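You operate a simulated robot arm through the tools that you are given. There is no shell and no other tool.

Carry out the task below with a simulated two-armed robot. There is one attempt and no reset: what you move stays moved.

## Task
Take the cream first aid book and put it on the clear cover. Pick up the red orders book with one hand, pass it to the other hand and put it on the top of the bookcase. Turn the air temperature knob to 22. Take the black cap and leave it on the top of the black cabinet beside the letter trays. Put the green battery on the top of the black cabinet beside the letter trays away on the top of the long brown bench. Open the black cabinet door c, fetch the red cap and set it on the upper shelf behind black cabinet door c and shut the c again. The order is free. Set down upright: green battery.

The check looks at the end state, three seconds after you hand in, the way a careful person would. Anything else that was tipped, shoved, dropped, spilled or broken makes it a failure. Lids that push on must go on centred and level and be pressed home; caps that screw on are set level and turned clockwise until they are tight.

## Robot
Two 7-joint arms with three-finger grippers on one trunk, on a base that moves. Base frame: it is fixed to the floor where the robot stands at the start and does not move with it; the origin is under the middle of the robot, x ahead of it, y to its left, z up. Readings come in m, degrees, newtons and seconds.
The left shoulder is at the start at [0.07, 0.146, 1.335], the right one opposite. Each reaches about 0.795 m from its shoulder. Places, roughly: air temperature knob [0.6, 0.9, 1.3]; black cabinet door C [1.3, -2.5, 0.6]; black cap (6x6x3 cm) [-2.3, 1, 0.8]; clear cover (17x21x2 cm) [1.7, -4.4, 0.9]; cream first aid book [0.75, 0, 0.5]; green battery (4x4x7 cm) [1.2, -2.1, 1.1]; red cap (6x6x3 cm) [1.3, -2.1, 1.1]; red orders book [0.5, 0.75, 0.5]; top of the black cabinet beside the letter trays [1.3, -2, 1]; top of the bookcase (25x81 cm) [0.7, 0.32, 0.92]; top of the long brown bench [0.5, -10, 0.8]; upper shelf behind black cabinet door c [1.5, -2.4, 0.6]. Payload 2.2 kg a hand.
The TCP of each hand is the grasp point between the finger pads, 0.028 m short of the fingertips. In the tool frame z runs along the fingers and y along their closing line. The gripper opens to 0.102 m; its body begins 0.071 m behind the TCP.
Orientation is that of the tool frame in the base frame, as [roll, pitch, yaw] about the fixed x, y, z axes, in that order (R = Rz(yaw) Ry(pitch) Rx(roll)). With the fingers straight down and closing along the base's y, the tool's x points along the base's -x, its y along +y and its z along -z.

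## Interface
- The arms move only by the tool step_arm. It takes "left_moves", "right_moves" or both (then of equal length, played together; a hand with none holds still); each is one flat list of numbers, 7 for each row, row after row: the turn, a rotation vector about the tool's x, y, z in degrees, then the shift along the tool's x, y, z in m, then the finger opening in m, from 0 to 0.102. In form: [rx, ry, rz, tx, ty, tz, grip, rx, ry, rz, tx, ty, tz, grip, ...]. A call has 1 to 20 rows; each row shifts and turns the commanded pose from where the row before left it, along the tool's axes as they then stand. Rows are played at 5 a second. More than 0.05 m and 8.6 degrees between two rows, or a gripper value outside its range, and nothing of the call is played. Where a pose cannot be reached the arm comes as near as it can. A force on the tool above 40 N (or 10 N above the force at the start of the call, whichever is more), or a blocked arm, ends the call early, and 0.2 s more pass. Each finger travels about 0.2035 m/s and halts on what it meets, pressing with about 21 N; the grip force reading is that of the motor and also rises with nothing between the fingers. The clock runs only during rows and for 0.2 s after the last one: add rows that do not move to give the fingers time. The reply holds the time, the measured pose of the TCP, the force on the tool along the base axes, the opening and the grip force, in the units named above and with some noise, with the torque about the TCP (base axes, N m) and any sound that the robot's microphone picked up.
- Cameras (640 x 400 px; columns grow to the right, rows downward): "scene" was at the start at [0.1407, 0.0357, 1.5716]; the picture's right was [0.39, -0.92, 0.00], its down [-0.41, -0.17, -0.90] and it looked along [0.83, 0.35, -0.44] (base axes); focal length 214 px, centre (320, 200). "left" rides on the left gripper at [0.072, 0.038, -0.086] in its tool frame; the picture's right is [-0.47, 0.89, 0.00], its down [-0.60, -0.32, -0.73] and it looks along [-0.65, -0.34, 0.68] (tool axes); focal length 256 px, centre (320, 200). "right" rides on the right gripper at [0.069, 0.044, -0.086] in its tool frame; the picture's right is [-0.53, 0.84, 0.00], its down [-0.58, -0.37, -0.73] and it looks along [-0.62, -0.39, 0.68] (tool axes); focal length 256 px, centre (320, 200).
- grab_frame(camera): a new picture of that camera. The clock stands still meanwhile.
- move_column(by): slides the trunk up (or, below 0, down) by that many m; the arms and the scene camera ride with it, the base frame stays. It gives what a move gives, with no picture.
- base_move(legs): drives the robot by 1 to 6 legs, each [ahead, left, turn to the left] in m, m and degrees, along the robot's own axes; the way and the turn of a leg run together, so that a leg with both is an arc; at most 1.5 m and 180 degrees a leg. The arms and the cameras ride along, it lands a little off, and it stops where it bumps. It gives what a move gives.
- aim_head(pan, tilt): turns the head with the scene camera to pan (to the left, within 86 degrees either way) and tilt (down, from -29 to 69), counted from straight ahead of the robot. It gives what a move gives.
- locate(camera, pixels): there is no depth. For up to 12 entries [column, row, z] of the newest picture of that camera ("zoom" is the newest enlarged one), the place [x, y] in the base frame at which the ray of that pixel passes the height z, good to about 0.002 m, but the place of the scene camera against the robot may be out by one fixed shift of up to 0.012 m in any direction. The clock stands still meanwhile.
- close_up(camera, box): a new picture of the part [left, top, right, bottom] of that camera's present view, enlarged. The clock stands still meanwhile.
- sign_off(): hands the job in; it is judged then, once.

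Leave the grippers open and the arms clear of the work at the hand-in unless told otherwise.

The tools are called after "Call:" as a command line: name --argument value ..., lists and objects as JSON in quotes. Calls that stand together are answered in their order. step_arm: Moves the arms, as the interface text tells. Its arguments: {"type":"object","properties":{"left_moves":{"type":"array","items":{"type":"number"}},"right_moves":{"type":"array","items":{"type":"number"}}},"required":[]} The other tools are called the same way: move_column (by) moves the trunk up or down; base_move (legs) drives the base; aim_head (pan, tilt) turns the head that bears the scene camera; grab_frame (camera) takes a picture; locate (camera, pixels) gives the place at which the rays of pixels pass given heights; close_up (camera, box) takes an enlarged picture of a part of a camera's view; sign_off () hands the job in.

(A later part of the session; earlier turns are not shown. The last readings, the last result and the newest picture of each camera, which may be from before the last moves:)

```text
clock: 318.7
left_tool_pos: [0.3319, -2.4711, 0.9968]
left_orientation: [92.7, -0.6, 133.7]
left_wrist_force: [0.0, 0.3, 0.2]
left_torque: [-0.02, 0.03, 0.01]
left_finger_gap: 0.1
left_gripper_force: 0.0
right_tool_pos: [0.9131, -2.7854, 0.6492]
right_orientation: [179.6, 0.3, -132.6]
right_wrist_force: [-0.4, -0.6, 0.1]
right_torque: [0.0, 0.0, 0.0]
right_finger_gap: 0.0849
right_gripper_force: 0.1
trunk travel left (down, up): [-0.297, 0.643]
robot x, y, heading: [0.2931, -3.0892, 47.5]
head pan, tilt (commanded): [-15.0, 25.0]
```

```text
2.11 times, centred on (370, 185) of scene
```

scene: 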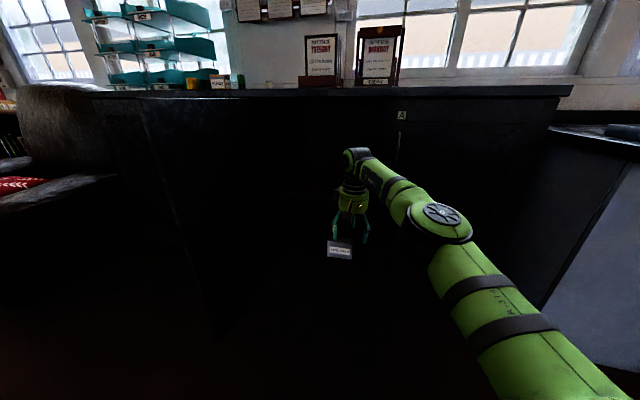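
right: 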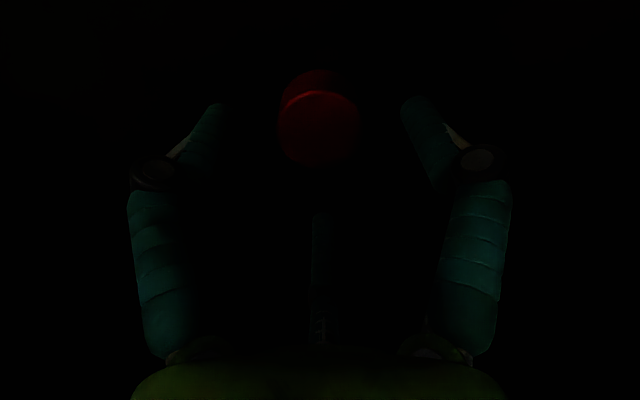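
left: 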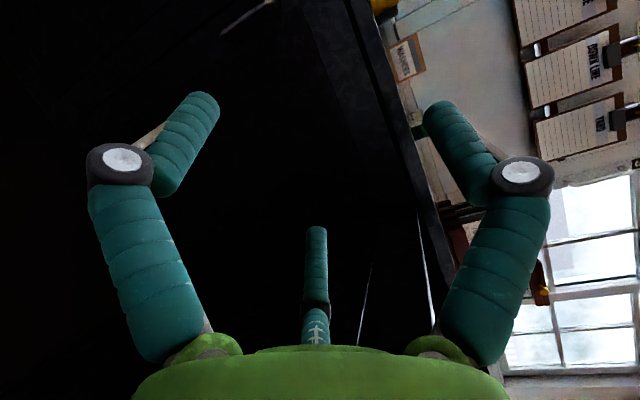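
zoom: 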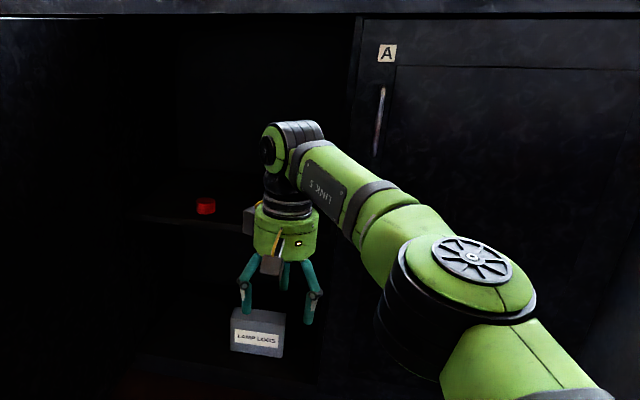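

The red cap is visible on the upper shelf. Now I close door C: turn back square, put the left fist on the door's outer (left) side. First turn −30°, lower the trunk a bit and close the left fingers.

Call:
base_move --legs '[[0, 0, -30.2], [-0.06, 0, 0]]'

Call:
move_column --by -0.14

Call:
step_arm --left_moves '[0, 0, 0, 0, 0, 0, 0.05, 0, 0, 0, 0, 0, 0, 0.01, 0, 0, 0, 0, 0, 0, 0.01]'

Call:
aim_head --pan 25 --tilt 25

Call:
grab_frame --camera "scene"

```text
clock: 321.2
left_tool_pos: [0.5761, -2.5908, 0.9964]
left_orientation: [92.7, -0.6, 103.7]
left_wrist_force: [0.0, -0.8, -0.3]
left_torque: [-0.02, 0.01, -0.02]
left_finger_gap: 0.1001
left_gripper_force: 0.0
right_tool_pos: [0.923, -3.1527, 0.651]
right_orientation: [179.5, 0.4, -162.5]
right_wrist_force: [-1.1, 0.1, 0.6]
right_torque: [0.01, -0.01, 0.0]
right_finger_gap: 0.0851
right_gripper_force: 0.0
trunk travel left (down, up): [-0.297, 0.643]
robot x, y, heading: [0.2374, -3.1052, 17.8]
head pan, tilt (commanded): [-15.0, 25.0]
```

```text
clock: 322.8
left_tool_pos: [0.5763, -2.5917, 0.8557]
left_orientation: [92.6, -0.6, 103.7]
left_wrist_force: [0.1, -0.2, -0.1]
left_torque: [0.01, 0.0, -0.01]
left_finger_gap: 0.0999
left_gripper_force: 0.1
right_tool_pos: [0.9233, -3.1537, 0.5099]
right_orientation: [179.6, 0.4, -162.5]
right_wrist_force: [-0.2, 0.6, 0.1]
right_torque: [0.0, -0.01, 0.0]
right_finger_gap: 0.0849
right_gripper_force: 0.0
trunk travel left (down, up): [-0.157, 0.783]
robot x, y, heading: [0.2378, -3.1068, 17.8]
head pan, tilt (commanded): [-15.0, 25.0]
```

```text
clock: 323.6
left_tool_pos: [0.5774, -2.5925, 0.8563]
left_orientation: [92.7, -0.6, 103.7]
left_wrist_force: [0.2, -0.8, 0.5]
left_torque: [0.03, -0.03, 0.0]
left_finger_gap: 0.0099
left_gripper_force: 0.1
right_tool_pos: [0.9243, -3.1534, 0.5092]
right_orientation: [179.6, 0.4, -162.4]
right_wrist_force: [-0.1, 0.0, 1.0]
right_torque: [-0.01, -0.05, -0.01]
right_finger_gap: 0.085
right_gripper_force: 0.0
trunk travel left (down, up): [-0.157, 0.783]
robot x, y, heading: [0.2359, -3.1034, 17.4]
head pan, tilt (commanded): [-15.0, 25.0]
```

```text
clock: 324.7
left_tool_pos: [0.5768, -2.5912, 0.8565]
left_orientation: [92.7, -0.5, 103.8]
left_wrist_force: [0.0, 0.7, -0.2]
left_torque: [-0.04, 0.01, 0.01]
left_finger_gap: 0.0101
left_gripper_force: 0.0
right_tool_pos: [0.9236, -3.1536, 0.51]
right_orientation: [179.7, 0.3, -162.4]
right_wrist_force: [-1.1, -1.1, -0.1]
right_torque: [0.03, 0.0, -0.01]
right_finger_gap: 0.085
right_gripper_force: 0.0
trunk travel left (down, up): [-0.157, 0.783]
robot x, y, heading: [0.2361, -3.1051, 17.5]
head pan, tilt (commanded): [25.0, 25.0]
```

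```text
taken
```

scene: 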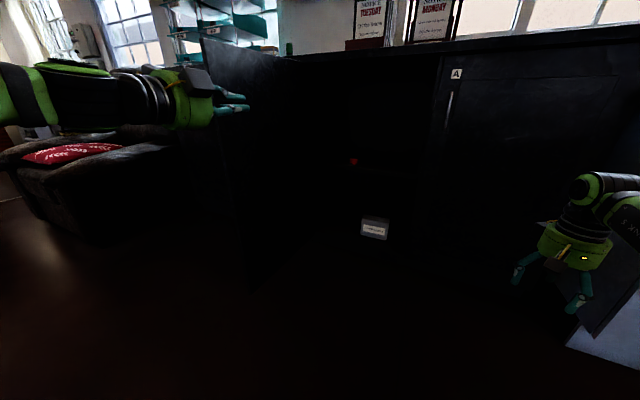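

I slide left 0.31 m (passing in front of the door's edge), go ahead 0.22 m so the left fist is on the door's outer side, and check.

Call:
base_move --legs '[[0, 0.31, 0], [0.22, 0, 0]]'

Call:
grab_frame --camera "scene"

```text
clock: 328.1
left_tool_pos: [0.7006, -2.2313, 0.8547]
left_orientation: [92.7, -0.6, 103.5]
left_wrist_force: [-0.9, -0.3, -0.1]
left_torque: [-0.01, -0.01, 0.01]
left_finger_gap: 0.01
left_gripper_force: 0.0
right_tool_pos: [1.0442, -2.796, 0.5096]
right_orientation: [179.6, 0.4, -162.8]
right_wrist_force: [0.1, -0.8, 0.5]
right_torque: [0.03, 0.01, -0.02]
right_finger_gap: 0.085
right_gripper_force: 0.0
trunk travel left (down, up): [-0.157, 0.783]
robot x, y, heading: [0.3557, -2.7429, 17.4]
head pan, tilt (commanded): [25.0, 25.0]
```

```text
taken
```

scene: 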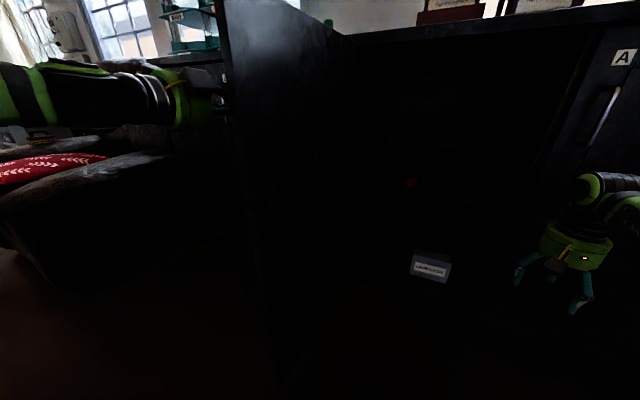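

The left fist is on the outer side of the door. I slide right 0.2 m to start swinging it closed.

Call:
base_move --legs '[[0, -0.2, 0]]'

Call:
grab_frame --camera "scene"

```text
clock: 329.7
left_tool_pos: [0.7597, -2.4221, 0.8567]
left_orientation: [92.6, -0.7, 103.6]
left_wrist_force: [-0.2, 0.4, -0.5]
left_torque: [0.02, 0.01, 0.02]
left_finger_gap: 0.01
left_gripper_force: 0.1
right_tool_pos: [1.1051, -2.9827, 0.5111]
right_orientation: [179.6, 0.4, -162.4]
right_wrist_force: [0.5, -0.4, -0.4]
right_torque: [0.02, -0.01, 0.01]
right_finger_gap: 0.0852
right_gripper_force: 0.0
trunk travel left (down, up): [-0.157, 0.783]
robot x, y, heading: [0.4148, -2.9393, 17.5]
head pan, tilt (commanded): [25.0, 25.0]
```

```text
taken
```

scene: 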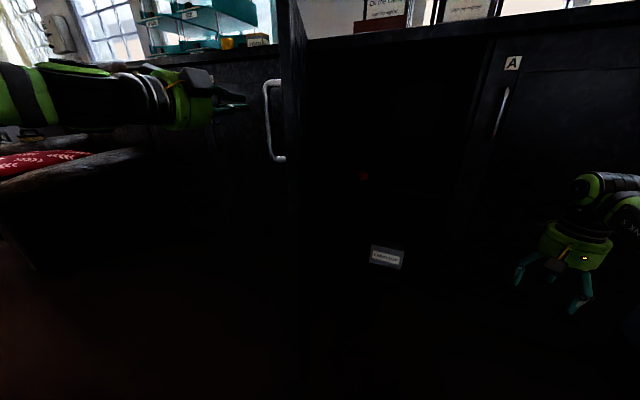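

The door swings freely (~73° now). I continue right and ahead to follow its arc.

Call:
base_move --legs '[[0.06, -0.2, 0]]'

Call:
grab_frame --camera "scene"

```text
clock: 331.4
left_tool_pos: [0.878, -2.5958, 0.8573]
left_orientation: [92.7, -0.5, 103.7]
left_wrist_force: [0.2, -0.6, 0.1]
left_torque: [0.0, 0.01, 0.0]
left_finger_gap: 0.01
left_gripper_force: 0.1
right_tool_pos: [1.2253, -3.1577, 0.5098]
right_orientation: [179.7, 0.4, -162.5]
right_wrist_force: [-0.4, 0.4, -1.1]
right_torque: [0.0, 0.0, -0.02]
right_finger_gap: 0.0849
right_gripper_force: 0.0
trunk travel left (down, up): [-0.157, 0.783]
robot x, y, heading: [0.5384, -3.1092, 17.7]
head pan, tilt (commanded): [25.0, 25.0]
```

```text
taken
```

scene: 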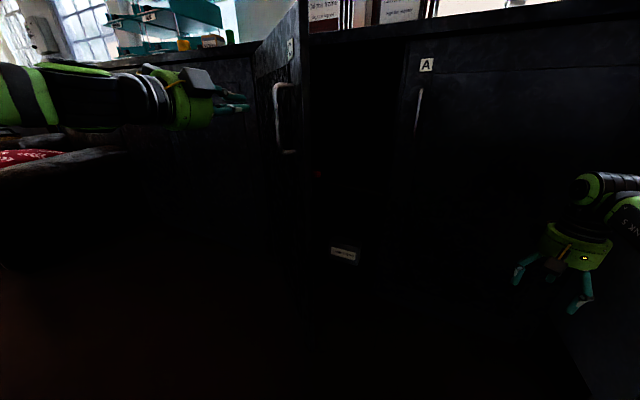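

The door is at ~50°. Now I push it forward with the left fingertips by extending the left arm 0.24 m.

Call:
step_arm --left_moves '[0, 0, 0, 0, 0, 0.03, 0.01, 0, 0, 0, 0, 0, 0.03, 0.01, 0, 0, 0, 0, 0, 0.03, 0.01, 0, 0, 0, 0, 0, 0.03, 0.01, 0, 0, 0, 0, 0, 0.03, 0.01, 0, 0, 0, 0, 0, 0.03, 0.01, 0, 0, 0, 0, 0, 0.03, 0.01, 0, 0, 0, 0, 0, 0, 0.01]'

Call:
grab_frame --camera "scene"

```text
clock: 333.1
left_tool_pos: [1.0835, -2.5452, 0.8475]
left_orientation: [92.7, -0.6, 103.7]
left_wrist_force: [1.1, -0.8, -0.2]
left_torque: [0.05, -0.01, 0.0]
left_finger_gap: 0.0099
left_gripper_force: 0.0
right_tool_pos: [1.2251, -3.1582, 0.5107]
right_orientation: [179.6, 0.4, -162.5]
right_wrist_force: [-0.4, 0.5, -0.3]
right_torque: [0.02, -0.01, 0.01]
right_finger_gap: 0.0852
right_gripper_force: 0.0
trunk travel left (down, up): [-0.157, 0.783]
robot x, y, heading: [0.5402, -3.113, 17.9]
head pan, tilt (commanded): [25.0, 25.0]
```

```text
taken
```

scene: 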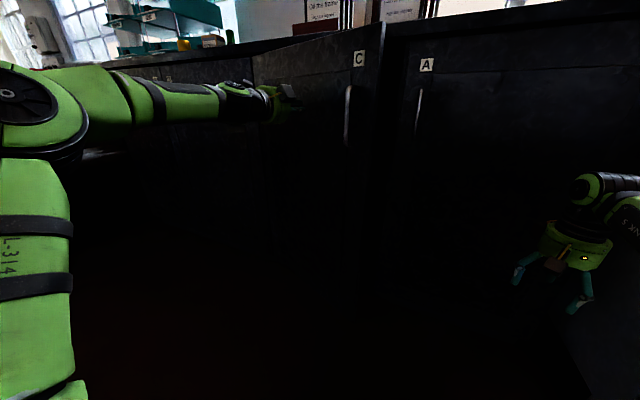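

Door now ~26°. I drive the base 0.1 m ahead, keeping the push.

Call:
base_move --legs '[[0.1, 0, 0]]'

Call:
step_arm --left_moves '[0, 0, 0, 0, 0, 0.01, 0.01, 0, 0, 0, 0, 0, 0.01, 0.01, 0, 0, 0, 0, 0, 0.01, 0.01, 0, 0, 0, 0, 0, 0, 0.01]'

Call:
grab_frame --camera "scene"

```text
clock: 334.3
left_tool_pos: [1.1788, -2.5161, 0.8487]
left_orientation: [92.6, -0.6, 103.7]
left_wrist_force: [0.4, 0.3, 0.3]
left_torque: [-0.02, 0.0, 0.04]
left_finger_gap: 0.0102
left_gripper_force: 0.1
right_tool_pos: [1.3213, -3.1271, 0.5104]
right_orientation: [179.7, 0.4, -162.6]
right_wrist_force: [0.3, -0.8, 0.7]
right_torque: [-0.01, 0.01, -0.01]
right_finger_gap: 0.085
right_gripper_force: 0.1
trunk travel left (down, up): [-0.157, 0.783]
robot x, y, heading: [0.6339, -3.081, 17.7]
head pan, tilt (commanded): [25.0, 25.0]
```

```text
clock: 335.3
left_tool_pos: [1.2037, -2.5075, 0.8417]
left_orientation: [92.5, -0.7, 103.6]
left_wrist_force: [0.3, 0.6, 0.5]
left_torque: [-0.01, 0.05, 0.0]
left_finger_gap: 0.0101
left_gripper_force: 0.1
left hand out of reach, approached as far as the arm can: row 3
right_tool_pos: [1.3213, -3.1268, 0.51]
right_orientation: [179.6, 0.5, -162.6]
right_wrist_force: [-1.0, -0.7, -0.2]
right_torque: [0.03, -0.05, 0.02]
right_finger_gap: 0.0849
right_gripper_force: 0.0
trunk travel left (down, up): [-0.157, 0.783]
robot x, y, heading: [0.6359, -3.0798, 17.2]
head pan, tilt (commanded): [25.0, 25.0]
```

```text
taken
```

scene: 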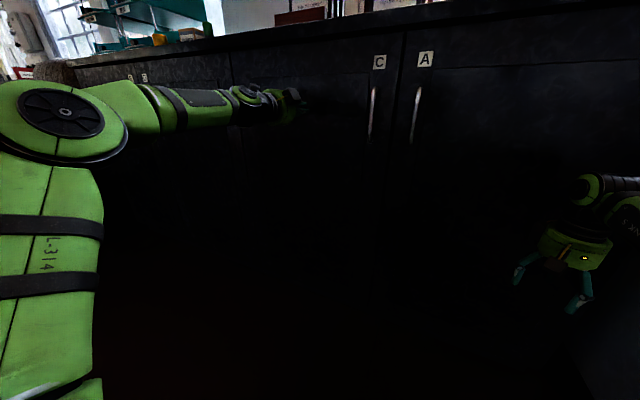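

Call:
close_up --camera "scene" --box '[340, 20, 480, 160]'

Call:
close_up --camera "scene" --box '[220, 20, 420, 160]'

```text
2.86 times, centred on (410, 90) of scene
```

zoom: 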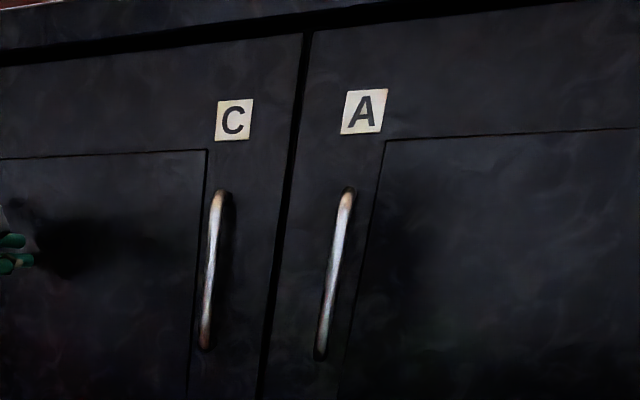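

```text
2.86 times, centred on (320, 90) of scene
```

zoom: 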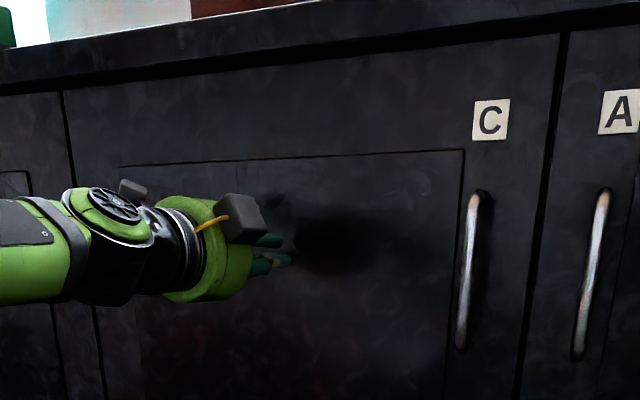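

Door C looks flush with A. I verify with a gentle extra push: 3 cm ahead with the base, watching the left-hand force.

Call:
base_move --legs '[[0.03, 0, 0]]'

Call:
close_up --camera "scene" --box '[320, 20, 460, 160]'

```text
clock: 336.2
left_tool_pos: [1.2276, -2.4986, 0.8421]
left_orientation: [92.7, -0.5, 103.1]
left_wrist_force: [-3.9, -2.0, 1.3]
left_torque: [0.0, -0.08, 0.0]
left_finger_gap: 0.0097
left_gripper_force: 0.0
right_tool_pos: [1.3464, -3.1182, 0.5103]
right_orientation: [179.6, 0.4, -162.5]
right_wrist_force: [1.0, 0.1, 1.7]
right_torque: [0.03, 0.01, -0.02]
right_finger_gap: 0.0852
right_gripper_force: 0.1
trunk travel left (down, up): [-0.157, 0.783]
robot x, y, heading: [0.6623, -3.0671, 17.5]
head pan, tilt (commanded): [25.0, 25.0]
stopped in leg 1: the force on the tool passed its limit at 101 N (the readings are from after the stop); the commanded pose is now the measured one
```

```text
2.86 times, centred on (390, 90) of scene
```

zoom: 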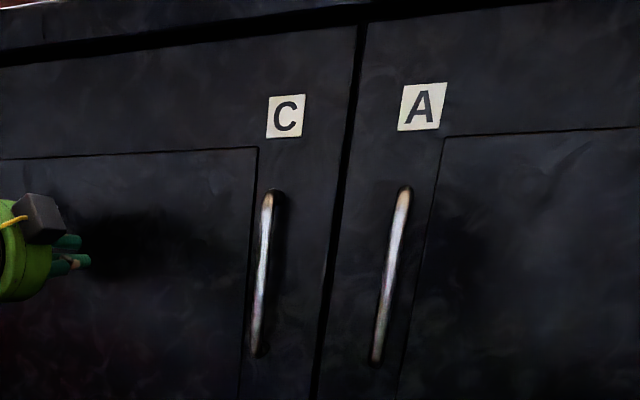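

The door is firmly shut (it resisted the push). I back away, raise the trunk, and travel back along the corridor toward the black cap at about (−2.3, 1.0).

Call:
base_move --legs '[[-0.45, 0, 0]]'

Call:
move_column --by 0.4

Call:
aim_head --pan 10 --tilt 25

Call:
grab_frame --camera "scene"

```text
clock: 338.9
left_tool_pos: [0.8049, -2.6313, 0.8418]
left_orientation: [92.7, -0.5, 103.3]
left_wrist_force: [0.2, 0.1, 1.1]
left_torque: [-0.03, -0.02, 0.01]
left_finger_gap: 0.0097
left_gripper_force: 0.1
right_tool_pos: [0.926, -3.2521, 0.5092]
right_orientation: [179.7, 0.4, -162.4]
right_wrist_force: [-0.1, 0.1, -0.8]
right_torque: [0.03, -0.01, 0.0]
right_finger_gap: 0.0853
right_gripper_force: 0.1
trunk travel left (down, up): [-0.157, 0.783]
robot x, y, heading: [0.2387, -3.204, 17.9]
head pan, tilt (commanded): [25.0, 25.0]
```

```text
clock: 342.8
left_tool_pos: [0.8051, -2.6314, 1.2404]
left_orientation: [92.8, -0.6, 103.2]
left_wrist_force: [0.0, 0.4, -0.1]
left_torque: [-0.01, 0.04, -0.01]
left_finger_gap: 0.0101
left_gripper_force: 0.0
right_tool_pos: [0.9256, -3.252, 0.9095]
right_orientation: [179.7, 0.3, -162.4]
right_wrist_force: [-0.3, 0.9, -0.3]
right_torque: [0.01, 0.03, 0.01]
right_finger_gap: 0.085
right_gripper_force: 0.1
trunk travel left (down, up): [-0.557, 0.383]
robot x, y, heading: [0.2375, -3.2041, 17.9]
head pan, tilt (commanded): [25.0, 25.0]
```

```text
clock: 343.5
left_tool_pos: [0.8046, -2.6321, 1.2416]
left_orientation: [92.8, -0.5, 103.3]
left_wrist_force: [-0.1, -0.5, -0.2]
left_torque: [0.02, -0.03, 0.0]
left_finger_gap: 0.0101
left_gripper_force: 0.1
right_tool_pos: [0.9251, -3.2515, 0.9091]
right_orientation: [179.7, 0.3, -162.4]
right_wrist_force: [0.1, 0.3, -0.6]
right_torque: [0.0, -0.03, 0.01]
right_finger_gap: 0.0852
right_gripper_force: 0.1
trunk travel left (down, up): [-0.557, 0.383]
robot x, y, heading: [0.2367, -3.2062, 17.8]
head pan, tilt (commanded): [10.0, 25.0]
```

```text
taken
```

scene: 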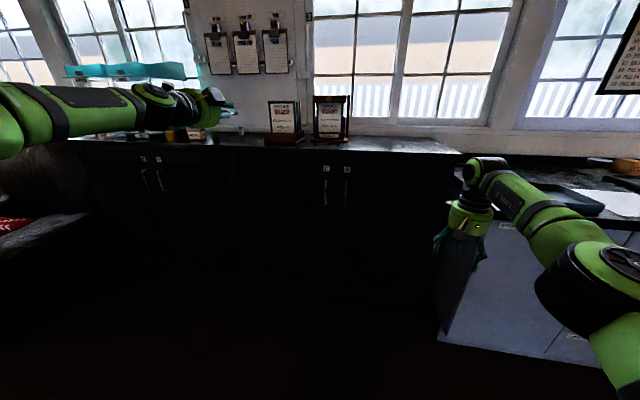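

Door C is shut and flush. I retract the left arm and slide 3.3 m left along the corridor, then look around for the black cap.

Call:
step_arm --left_moves '[0, 0, 0, 0, 0, -0.04, 0.05, 0, 0, 0, 0, 0, -0.04, 0.08, 0, 0, 0, 0, 0, -0.04, 0.1, 0, 0, 0, 0, 0, -0.04, 0.1, 0, 0, 0, 0, 0, -0.04, 0.1, 0, 0, 0, 0, 0, -0.03, 0.1]'

Call:
base_move --legs '[[-0.05, 0, 0], [0, 1.2, 0], [0, 1.2, 0], [0, 0.9, 0]]'

Call:
aim_head --pan 85 --tilt 20

Call:
grab_frame --camera "scene"

```text
clock: 344.9
left_tool_pos: [0.5794, -2.6853, 1.2516]
left_orientation: [92.7, -0.5, 103.3]
left_wrist_force: [0.1, -0.6, 0.1]
left_torque: [0.03, 0.0, -0.02]
left_finger_gap: 0.0998
left_gripper_force: 0.0
right_tool_pos: [0.9258, -3.252, 0.9103]
right_orientation: [179.7, 0.4, -162.5]
right_wrist_force: [0.1, -0.1, -0.2]
right_torque: [0.03, -0.03, 0.01]
right_finger_gap: 0.085
right_gripper_force: 0.0
trunk travel left (down, up): [-0.557, 0.383]
robot x, y, heading: [0.2376, -3.206, 17.6]
head pan, tilt (commanded): [10.0, 25.0]
```

```text
clock: 361.5
left_tool_pos: [-0.47, 0.4306, 1.25]
left_orientation: [92.8, -0.5, 103.5]
left_wrist_force: [0.4, 0.0, -0.4]
left_torque: [0.01, 0.0, 0.0]
left_finger_gap: 0.1
left_gripper_force: 0.2
right_tool_pos: [-0.1254, -0.1339, 0.9101]
right_orientation: [179.6, 0.4, -162.2]
right_wrist_force: [0.6, 0.8, 0.1]
right_torque: [-0.03, 0.02, 0.04]
right_finger_gap: 0.0846
right_gripper_force: 0.0
trunk travel left (down, up): [-0.557, 0.383]
robot x, y, heading: [-0.8132, -0.0918, 18.0]
head pan, tilt (commanded): [10.0, 25.0]
```

```text
clock: 363.0
left_tool_pos: [-0.4719, 0.431, 1.2504]
left_orientation: [92.7, -0.5, 103.5]
left_wrist_force: [-0.1, 0.2, 0.2]
left_torque: [0.01, -0.02, -0.03]
left_finger_gap: 0.1
left_gripper_force: 0.1
right_tool_pos: [-0.1248, -0.1347, 0.9089]
right_orientation: [179.8, 0.4, -162.2]
right_wrist_force: [0.3, 0.6, -0.2]
right_torque: [-0.02, -0.02, 0.02]
right_finger_gap: 0.0848
right_gripper_force: 0.0
trunk travel left (down, up): [-0.557, 0.383]
robot x, y, heading: [-0.8138, -0.0895, 17.9]
head pan, tilt (commanded): [85.0, 20.0]
```

```text
taken
```

scene: 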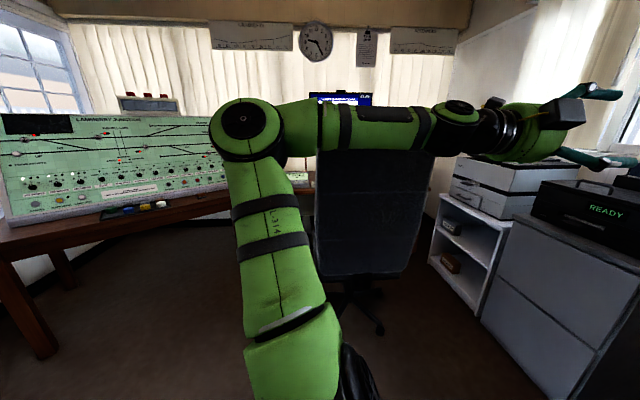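

I see the green LAWNBURY JUNCTION panel on a wooden table at left with small coloured caps at its front edge near (110–170,207). I zoom in.

Call:
close_up --camera "scene" --box '[60, 160, 220, 260]'

Call:
locate --camera "scene" --pixels '[[112, 212, 0.8], [128, 209, 0.8], [147, 207, 0.8], [162, 205, 0.8], [30, 240, 0.75]]'

```text
4.00 times, centred on (140, 210) of scene
```

zoom: 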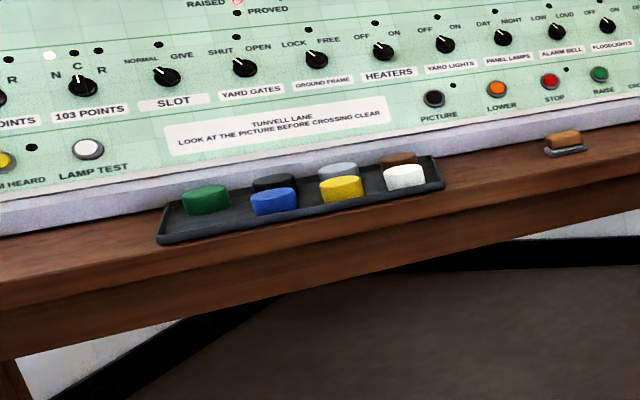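

```text
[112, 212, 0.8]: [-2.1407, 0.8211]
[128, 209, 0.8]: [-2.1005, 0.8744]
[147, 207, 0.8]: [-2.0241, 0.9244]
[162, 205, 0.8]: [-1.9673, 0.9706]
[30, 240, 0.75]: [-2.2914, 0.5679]
```

The black cap lies in a tray of caps, back row, behind the blue one and left of the grey one. I locate the tray corners, caps and the table edge.

Call:
locate --camera "scene" --pixels '[[100, 220, 0.79], [170.75, 206.25, 0.79], [128.75, 205.5, 0.83], [128.75, 208.5, 0.83], [145.3, 205.5, 0.83], [160.5, 202.5, 0.83], [111.5, 208, 0.83], [159.5, 199, 0.83], [20, 245, 0.77], [215, 200, 0.77]]'

Call:
close_up --camera "scene" --box '[90, 190, 180, 230]'

```text
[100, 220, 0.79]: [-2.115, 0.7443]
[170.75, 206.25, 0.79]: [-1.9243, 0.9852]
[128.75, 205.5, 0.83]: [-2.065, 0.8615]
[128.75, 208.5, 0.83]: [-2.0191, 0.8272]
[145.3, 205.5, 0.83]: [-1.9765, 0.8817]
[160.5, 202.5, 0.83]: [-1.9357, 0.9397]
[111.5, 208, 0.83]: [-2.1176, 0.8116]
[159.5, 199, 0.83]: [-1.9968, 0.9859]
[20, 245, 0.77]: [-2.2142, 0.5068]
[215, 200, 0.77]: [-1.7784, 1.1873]
```

```text
7.11 times, centred on (135, 210) of scene
```

zoom: 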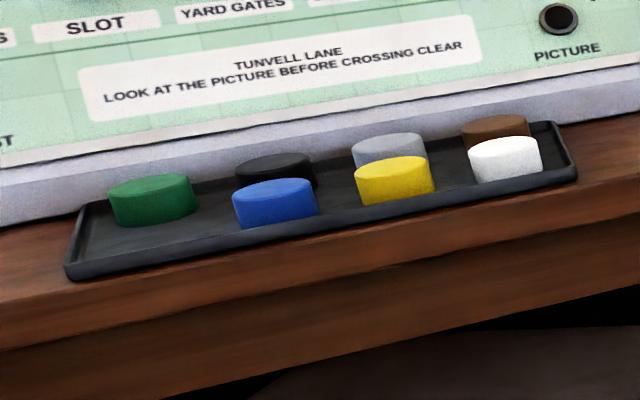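

The table faces about −33°, so I must stand in front of it heading ≈147°. I turn left 130° in place and look at the way there.

Call:
base_move --legs '[[0, 0, 129.5]]'

Call:
aim_head --pan 0 --tilt 25

Call:
grab_frame --camera "scene"

Call:
close_up --camera "scene" --box '[230, 150, 390, 250]'

```text
clock: 368.7
left_tool_pos: [-1.4331, -0.152, 1.2506]
left_orientation: [92.8, -0.5, -127.4]
left_wrist_force: [-0.6, 0.0, 1.1]
left_torque: [0.03, -0.02, -0.01]
left_finger_gap: 0.1
left_gripper_force: 0.1
right_tool_pos: [-1.2126, 0.4715, 0.9093]
right_orientation: [179.7, 0.3, -33.1]
right_wrist_force: [0.1, -0.1, -0.5]
right_torque: [0.01, -0.02, 0.02]
right_finger_gap: 0.085
right_gripper_force: 0.1
trunk travel left (down, up): [-0.557, 0.383]
robot x, y, heading: [-0.8167, -0.088, 147.5]
head pan, tilt (commanded): [85.0, 20.0]
```

```text
clock: 370.3
left_tool_pos: [-1.4325, -0.152, 1.2513]
left_orientation: [92.8, -0.5, -127.4]
left_wrist_force: [0.1, 0.0, 0.5]
left_torque: [0.01, -0.02, 0.0]
left_finger_gap: 0.1
left_gripper_force: 0.0
right_tool_pos: [-1.2129, 0.4729, 0.9083]
right_orientation: [179.7, 0.3, -33.1]
right_wrist_force: [0.4, -0.8, -0.9]
right_torque: [0.02, -0.01, 0.0]
right_finger_gap: 0.0848
right_gripper_force: 0.0
trunk travel left (down, up): [-0.557, 0.383]
robot x, y, heading: [-0.8124, -0.0914, 147.2]
head pan, tilt (commanded): [0.0, 25.0]
```

```text
taken
```

scene: 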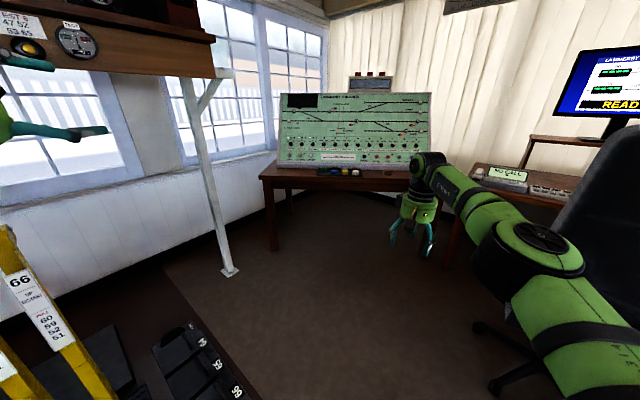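

```text
4.00 times, centred on (310, 200) of scene
```

zoom: 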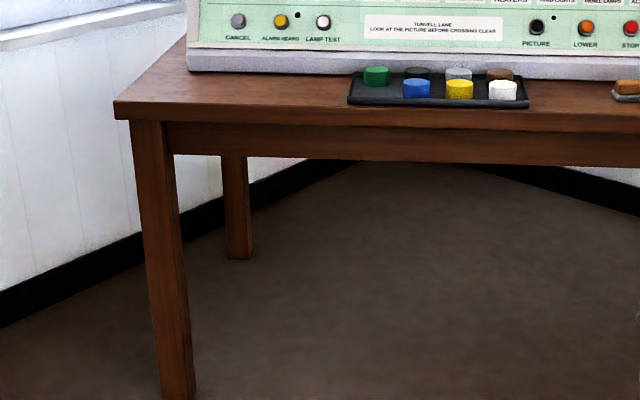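

The way is free: table straight ahead, a post on the left at ~0.74 m. The cap should be ~1.79 m ahead and 0.13 m right. I drive ahead 1.0 m and look again.

Call:
base_move --legs '[[1.0, 0, 0]]'

Call:
aim_head --pan -10 --tilt 35

Call:
grab_frame --camera "scene"

Call:
close_up --camera "scene" --box '[260, 120, 380, 200]'

```text
clock: 373.0
left_tool_pos: [-1.7003, 0.0895, 1.2514]
left_orientation: [92.9, -0.7, -126.8]
left_wrist_force: [-0.6, 0.4, -0.4]
left_torque: [0.03, 0.03, 0.09]
left_finger_gap: 0.1004
left_gripper_force: 0.1
right_tool_pos: [-1.4854, 0.7164, 0.9067]
right_orientation: [179.5, 0.2, -32.6]
right_wrist_force: [0.4, 1.1, -1.5]
right_torque: [-0.1, -0.05, -0.02]
right_finger_gap: 0.0849
right_gripper_force: 0.1
trunk travel left (down, up): [-0.557, 0.383]
robot x, y, heading: [-1.0772, 0.1578, 147.4]
head pan, tilt (commanded): [0.0, 25.0]
stopped in leg 1: the robot was blocked; the commanded pose is now the measured one
```

```text
clock: 373.8
left_tool_pos: [-1.6982, 0.0858, 1.2532]
left_orientation: [92.7, -0.5, -126.8]
left_wrist_force: [-0.2, 0.0, 0.7]
left_torque: [-0.02, -0.03, 0.01]
left_finger_gap: 0.0998
left_gripper_force: 0.1
right_tool_pos: [-1.4843, 0.7144, 0.9101]
right_orientation: [179.6, 0.4, -32.6]
right_wrist_force: [-0.1, -0.4, 0.9]
right_torque: [-0.01, 0.0, 0.0]
right_finger_gap: 0.085
right_gripper_force: 0.1
trunk travel left (down, up): [-0.557, 0.383]
robot x, y, heading: [-1.0782, 0.1559, 147.5]
head pan, tilt (commanded): [-10.0, 35.0]
```

```text
taken
```

scene: 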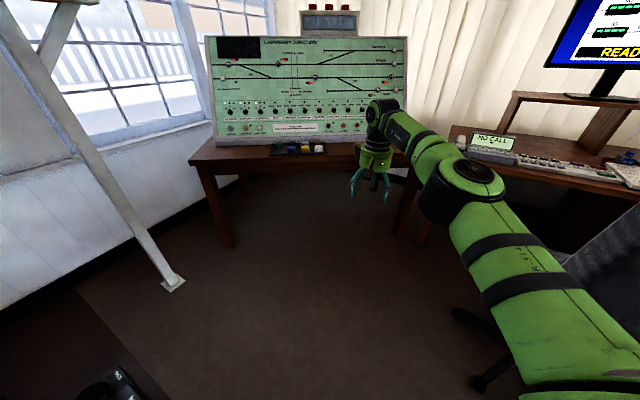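

```text
5.00 times, centred on (320, 160) of scene
```

zoom: 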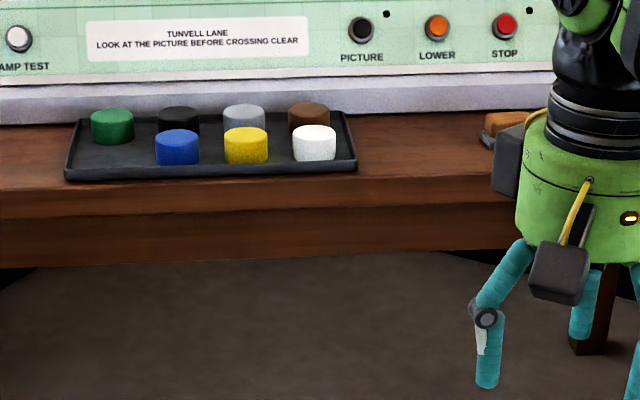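

I was stopped after 0.36 m — something blocked me, perhaps the office chair on my right. I look right to see.

Call:
aim_head --pan -75 --tilt 30

Call:
grab_frame --camera "scene"

Call:
aim_head --pan 60 --tilt 40

Call:
grab_frame --camera "scene"

```text
clock: 375.1
left_tool_pos: [-1.6986, 0.0861, 1.2524]
left_orientation: [92.6, -0.6, -126.7]
left_wrist_force: [1.1, -0.7, -0.6]
left_torque: [0.05, 0.03, 0.01]
left_finger_gap: 0.1
left_gripper_force: 0.1
right_tool_pos: [-1.4837, 0.7142, 0.9109]
right_orientation: [179.6, 0.4, -32.6]
right_wrist_force: [0.0, -0.4, 0.0]
right_torque: [0.01, -0.05, -0.03]
right_finger_gap: 0.0851
right_gripper_force: 0.1
trunk travel left (down, up): [-0.557, 0.383]
robot x, y, heading: [-1.0782, 0.1541, 147.9]
head pan, tilt (commanded): [-75.0, 30.0]
```

```text
taken
```

scene: 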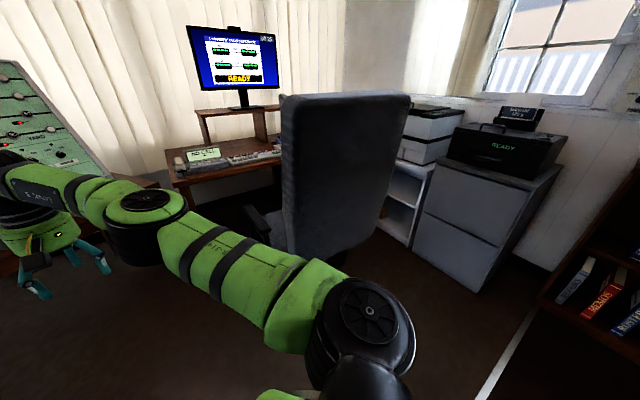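

```text
clock: 377.3
left_tool_pos: [-1.6966, 0.086, 1.2532]
left_orientation: [92.6, -0.6, -126.8]
left_wrist_force: [0.2, 0.1, -0.1]
left_torque: [0.01, 0.01, 0.0]
left_finger_gap: 0.1001
left_gripper_force: 0.0
right_tool_pos: [-1.4836, 0.7146, 0.9104]
right_orientation: [179.6, 0.5, -32.6]
right_wrist_force: [-0.3, 0.1, 0.7]
right_torque: [-0.03, 0.01, -0.02]
right_finger_gap: 0.0851
right_gripper_force: 0.0
trunk travel left (down, up): [-0.557, 0.383]
robot x, y, heading: [-1.0793, 0.1563, 147.4]
head pan, tilt (commanded): [60.0, 40.0]
```

```text
taken
```

scene: 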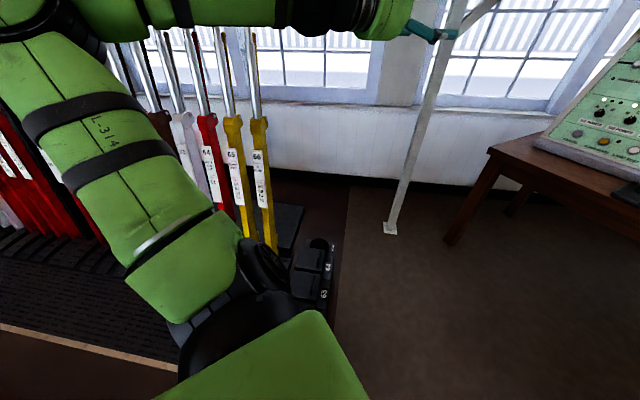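

The left side is the issue: the lever platform's edge (black blocks 63/64 near (315,270)) is right beside my base, and the left fingers are near the white post. I locate the platform corner and the post foot.

Call:
locate --camera "scene" --pixels '[[335, 310, 0.03], [345, 195, 0.0], [390, 230, 0.0], [330, 245, 0.08], [100, 345, 0.05], [175, 365, 0.05], [310, 310, 0.05]]'

Call:
close_up --camera "scene" --box '[230, 180, 430, 330]'

Call:
close_up --camera "scene" --box '[360, 0, 520, 100]'

```text
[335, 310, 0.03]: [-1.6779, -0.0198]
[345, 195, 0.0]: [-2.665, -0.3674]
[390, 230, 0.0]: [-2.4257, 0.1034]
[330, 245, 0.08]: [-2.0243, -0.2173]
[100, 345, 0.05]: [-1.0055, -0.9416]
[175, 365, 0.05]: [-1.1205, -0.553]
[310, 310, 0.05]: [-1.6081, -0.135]
```

```text
2.67 times, centred on (330, 255) of scene
```

zoom: 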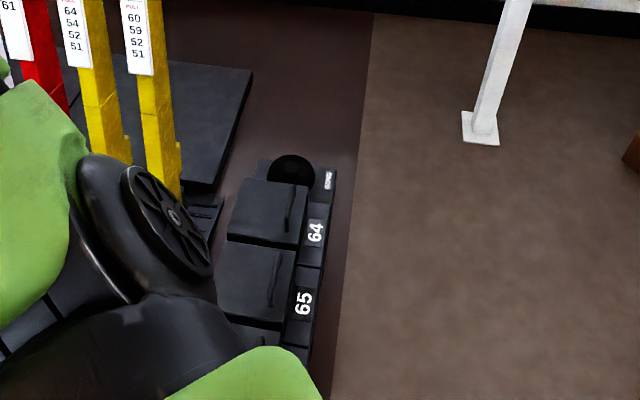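

```text
4.00 times, centred on (440, 50) of scene
```

zoom: 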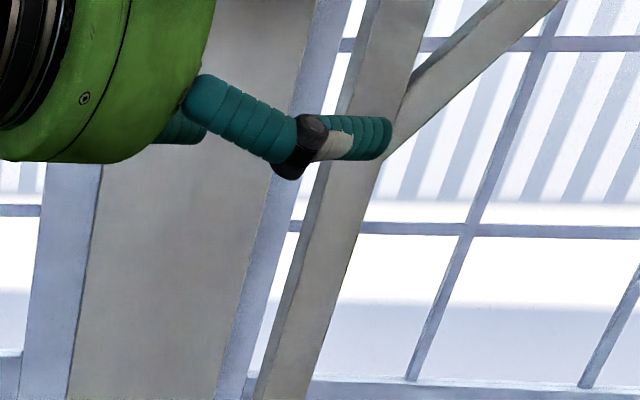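

The base is just touching the corner of the lever platform (base radius ≈0.25). I go around it: first right and ahead, then ahead-left toward the table, stopping ~10 cm short of the final place.

Call:
base_move --legs '[[0.02, -0.1, 0], [0.28, -0.05, 0], [0.4, 0.33, 0]]'

Call:
aim_head --pan -10 --tilt 40

Call:
grab_frame --camera "scene"

Call:
grab_frame --camera "right"

```text
clock: 382.7
left_tool_pos: [-2.3857, 0.3051, 1.2528]
left_orientation: [92.6, -0.6, -126.0]
left_wrist_force: [-0.2, -0.2, 0.2]
left_torque: [0.01, -0.01, 0.01]
left_finger_gap: 0.1
left_gripper_force: 0.1
right_tool_pos: [-2.1785, 0.9347, 0.9099]
right_orientation: [179.6, 0.4, -31.9]
right_wrist_force: [0.0, -0.4, -0.6]
right_torque: [0.0, 0.04, -0.05]
right_finger_gap: 0.0851
right_gripper_force: 0.0
trunk travel left (down, up): [-0.557, 0.383]
robot x, y, heading: [-1.7675, 0.3854, 148.2]
head pan, tilt (commanded): [60.0, 40.0]
```

```text
clock: 384.1
left_tool_pos: [-2.3842, 0.3054, 1.2524]
left_orientation: [92.6, -0.6, -126.1]
left_wrist_force: [0.4, -0.6, -0.8]
left_torque: [0.0, 0.0, 0.04]
left_finger_gap: 0.1001
left_gripper_force: 0.0
right_tool_pos: [-2.1783, 0.9349, 0.911]
right_orientation: [179.7, 0.5, -32.0]
right_wrist_force: [-0.6, 0.4, 0.3]
right_torque: [0.01, 0.0, -0.02]
right_finger_gap: 0.0849
right_gripper_force: 0.1
trunk travel left (down, up): [-0.557, 0.383]
robot x, y, heading: [-1.7682, 0.3827, 148.4]
head pan, tilt (commanded): [-10.0, 40.0]
```

```text
taken
```

scene: 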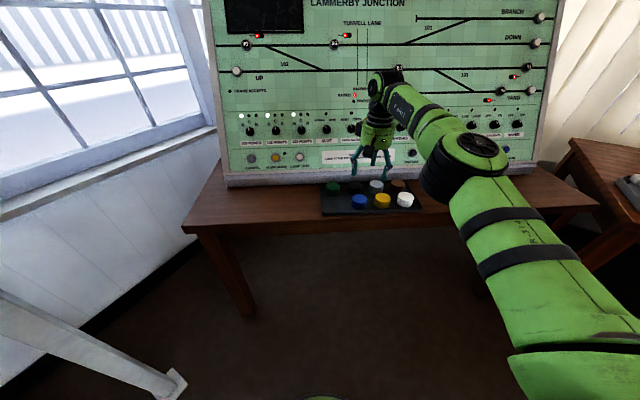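

```text
taken
```

right: 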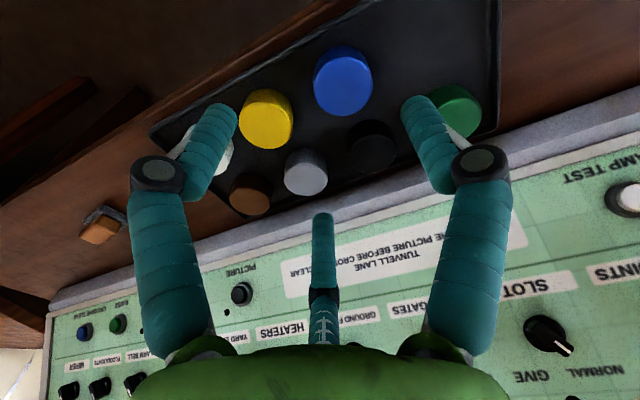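

The right camera now sees the whole tray from above: black cap at (372,145), grey (305,172), blue (342,80), green (455,108). I zoom for measuring.

Call:
close_up --camera "right" --box '[220, 30, 520, 230]'

Call:
locate --camera "right" --pixels '[[372, 143, 0.76], [305, 172, 0.76], [342, 82, 0.76], [456, 110, 0.76], [265, 120, 0.76], [250, 195, 0.76], [372, 143, 0.74]]'

```text
2.00 times, centred on (370, 130) of right
```

zoom: 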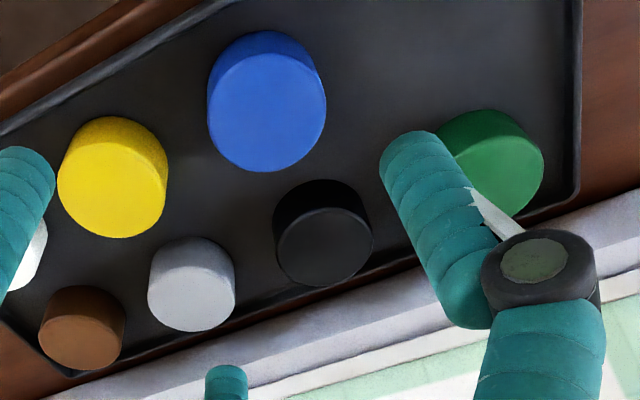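

```text
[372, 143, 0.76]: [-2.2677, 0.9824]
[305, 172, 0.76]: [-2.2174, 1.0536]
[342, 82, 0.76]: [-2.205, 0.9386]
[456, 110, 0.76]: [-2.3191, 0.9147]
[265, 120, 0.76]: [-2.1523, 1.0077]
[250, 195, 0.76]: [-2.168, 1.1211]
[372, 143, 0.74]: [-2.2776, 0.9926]
```

Call:
close_up --camera "scene" --box '[310, 165, 430, 225]'

Call:
locate --camera "right" --pixels '[[372.5, 153.5, 0.76], [372.5, 153.5, 0.75], [372.5, 153.5, 0.74], [372.5, 153.5, 0.73]]'

```text
5.33 times, centred on (370, 195) of scene
```

zoom: 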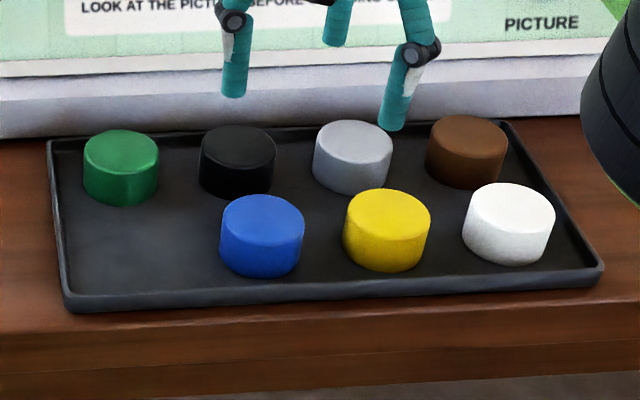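

```text
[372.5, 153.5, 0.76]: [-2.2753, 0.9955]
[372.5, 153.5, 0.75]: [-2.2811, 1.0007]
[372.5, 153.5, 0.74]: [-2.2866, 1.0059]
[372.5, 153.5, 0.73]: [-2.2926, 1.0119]
```

Call:
locate --camera "scene" --pixels '[[354.6, 184.3, 0.78], [354.6, 184.3, 0.76], [354.6, 184.3, 0.75], [354.6, 184.3, 0.74], [354.6, 184.3, 0.72], [376, 183.8, 0.75], [332.5, 185.3, 0.75], [359, 197.5, 0.75]]'

```text
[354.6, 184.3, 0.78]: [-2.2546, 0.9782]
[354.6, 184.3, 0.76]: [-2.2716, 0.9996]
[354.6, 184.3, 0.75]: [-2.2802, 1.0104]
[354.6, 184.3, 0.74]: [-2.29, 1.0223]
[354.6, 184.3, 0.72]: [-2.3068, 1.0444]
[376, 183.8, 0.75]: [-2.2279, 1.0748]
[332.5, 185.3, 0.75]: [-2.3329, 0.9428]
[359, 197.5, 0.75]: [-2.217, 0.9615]
```

From both cameras: black cap centre ≈(−2.274, 0.996), top z≈0.762, neighbours grey/green at 8.2 cm and blue at 8 cm, panel just behind. I'll set the fingers into the diagonal gaps by yawing the hand 18° clockwise, and move above the cap.

Call:
step_arm --right_moves '[0, 0, 6, 0, 0, 0, 0.075, 0, 0, 6, 0, 0, 0, 0.075, 0, 0, 6, 0, 0, 0, 0.075, 0, 0, 0, -0.027, 0.0088, 0, 0.07, 0, 0, 0, -0.027, 0.0088, 0, 0.07, 0, 0, 0, -0.027, 0.0088, 0, 0.066, 0, 0, 0, -0.027, 0.0088, 0, 0.066, 0, 0, 0, 0, 0, 0, 0.066]'

Call:
grab_frame --camera "right"

Call:
close_up --camera "scene" --box '[300, 100, 460, 225]'

```text
clock: 385.9
left_tool_pos: [-2.3852, 0.3044, 1.2517]
left_orientation: [92.5, -0.6, -126.1]
left_wrist_force: [-0.8, -0.4, 0.1]
left_torque: [-0.02, -0.01, 0.0]
left_finger_gap: 0.1002
left_gripper_force: 0.1
right_tool_pos: [-2.1808, 0.9376, 0.9092]
right_orientation: [179.4, 0.2, -49.8]
right_wrist_force: [0.2, -0.4, 0.0]
right_torque: [-0.04, -0.01, 0.0]
right_finger_gap: 0.066
right_gripper_force: 0.1
right hand out of reach, approached as far as the arm can: row 4, 5, 6, 7
trunk travel left (down, up): [-0.557, 0.383]
robot x, y, heading: [-1.7667, 0.3828, 148.4]
head pan, tilt (commanded): [-10.0, 40.0]
```

```text
taken
```

right: 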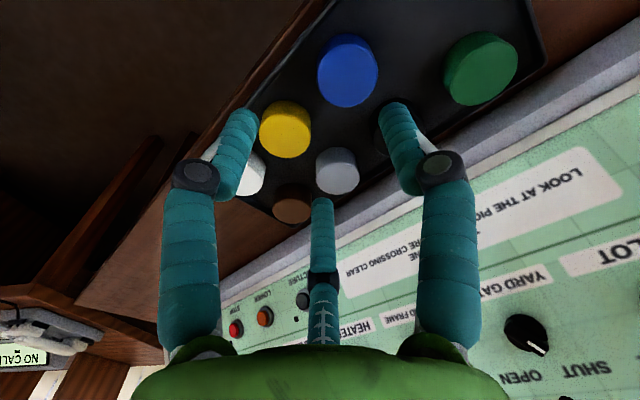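

```text
3.20 times, centred on (380, 162) of scene
```

zoom: 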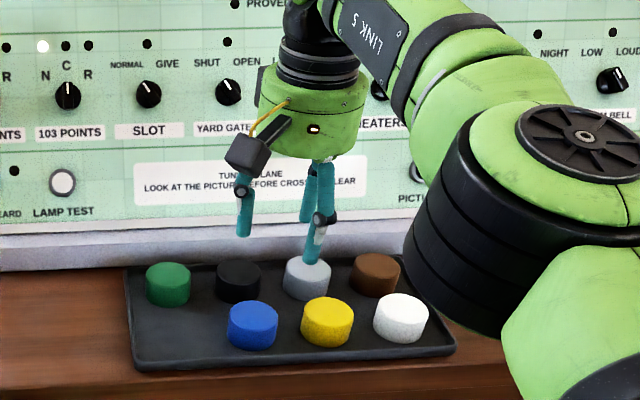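

The arm is at its limit, so I drive the base 0.11 m ahead instead, then check the alignment over the black cap.

Call:
base_move --legs '[[0.11, 0, 0]]'

Call:
grab_frame --camera "right"

Call:
close_up --camera "right" --box '[220, 20, 500, 220]'

Call:
grab_frame --camera "scene"

Call:
close_up --camera "scene" --box '[270, 100, 470, 240]'

```text
clock: 387.1
left_tool_pos: [-2.4774, 0.3614, 1.2534]
left_orientation: [92.5, -0.7, -126.2]
left_wrist_force: [-0.2, -0.5, 0.7]
left_torque: [-0.03, -0.01, -0.01]
left_finger_gap: 0.1001
left_gripper_force: 0.1
right_tool_pos: [-2.2724, 0.994, 0.9114]
right_orientation: [179.4, 0.3, -49.9]
right_wrist_force: [1.2, -0.8, 0.5]
right_torque: [0.04, 0.03, -0.02]
right_finger_gap: 0.0661
right_gripper_force: 0.0
trunk travel left (down, up): [-0.557, 0.383]
robot x, y, heading: [-1.8598, 0.4388, 148.3]
head pan, tilt (commanded): [-10.0, 40.0]
```

```text
taken
```

right: 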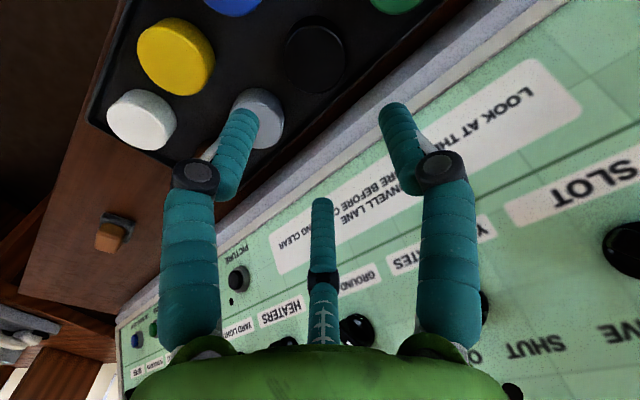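

```text
2.00 times, centred on (360, 120) of right
```

zoom: 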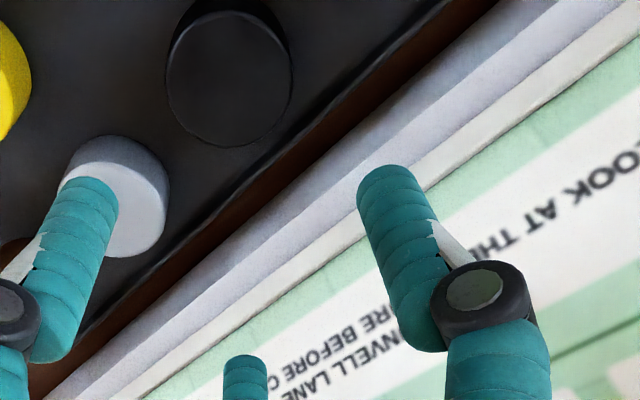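

```text
taken
```

scene: 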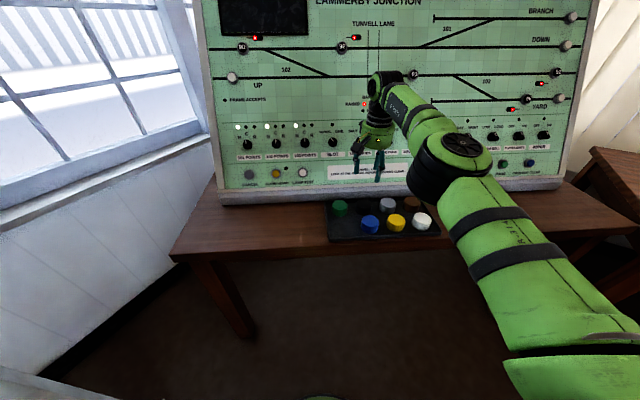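

```text
2.86 times, centred on (370, 170) of scene
```

zoom: 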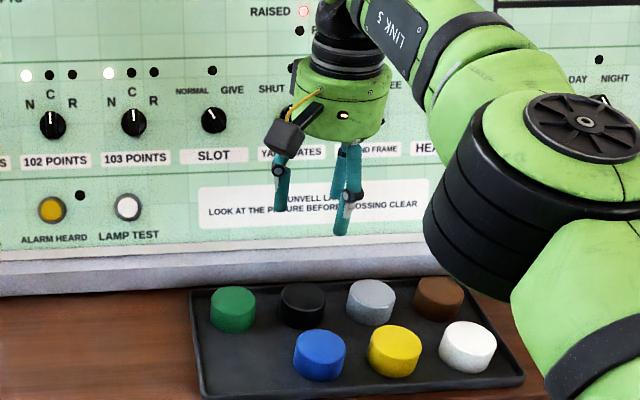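

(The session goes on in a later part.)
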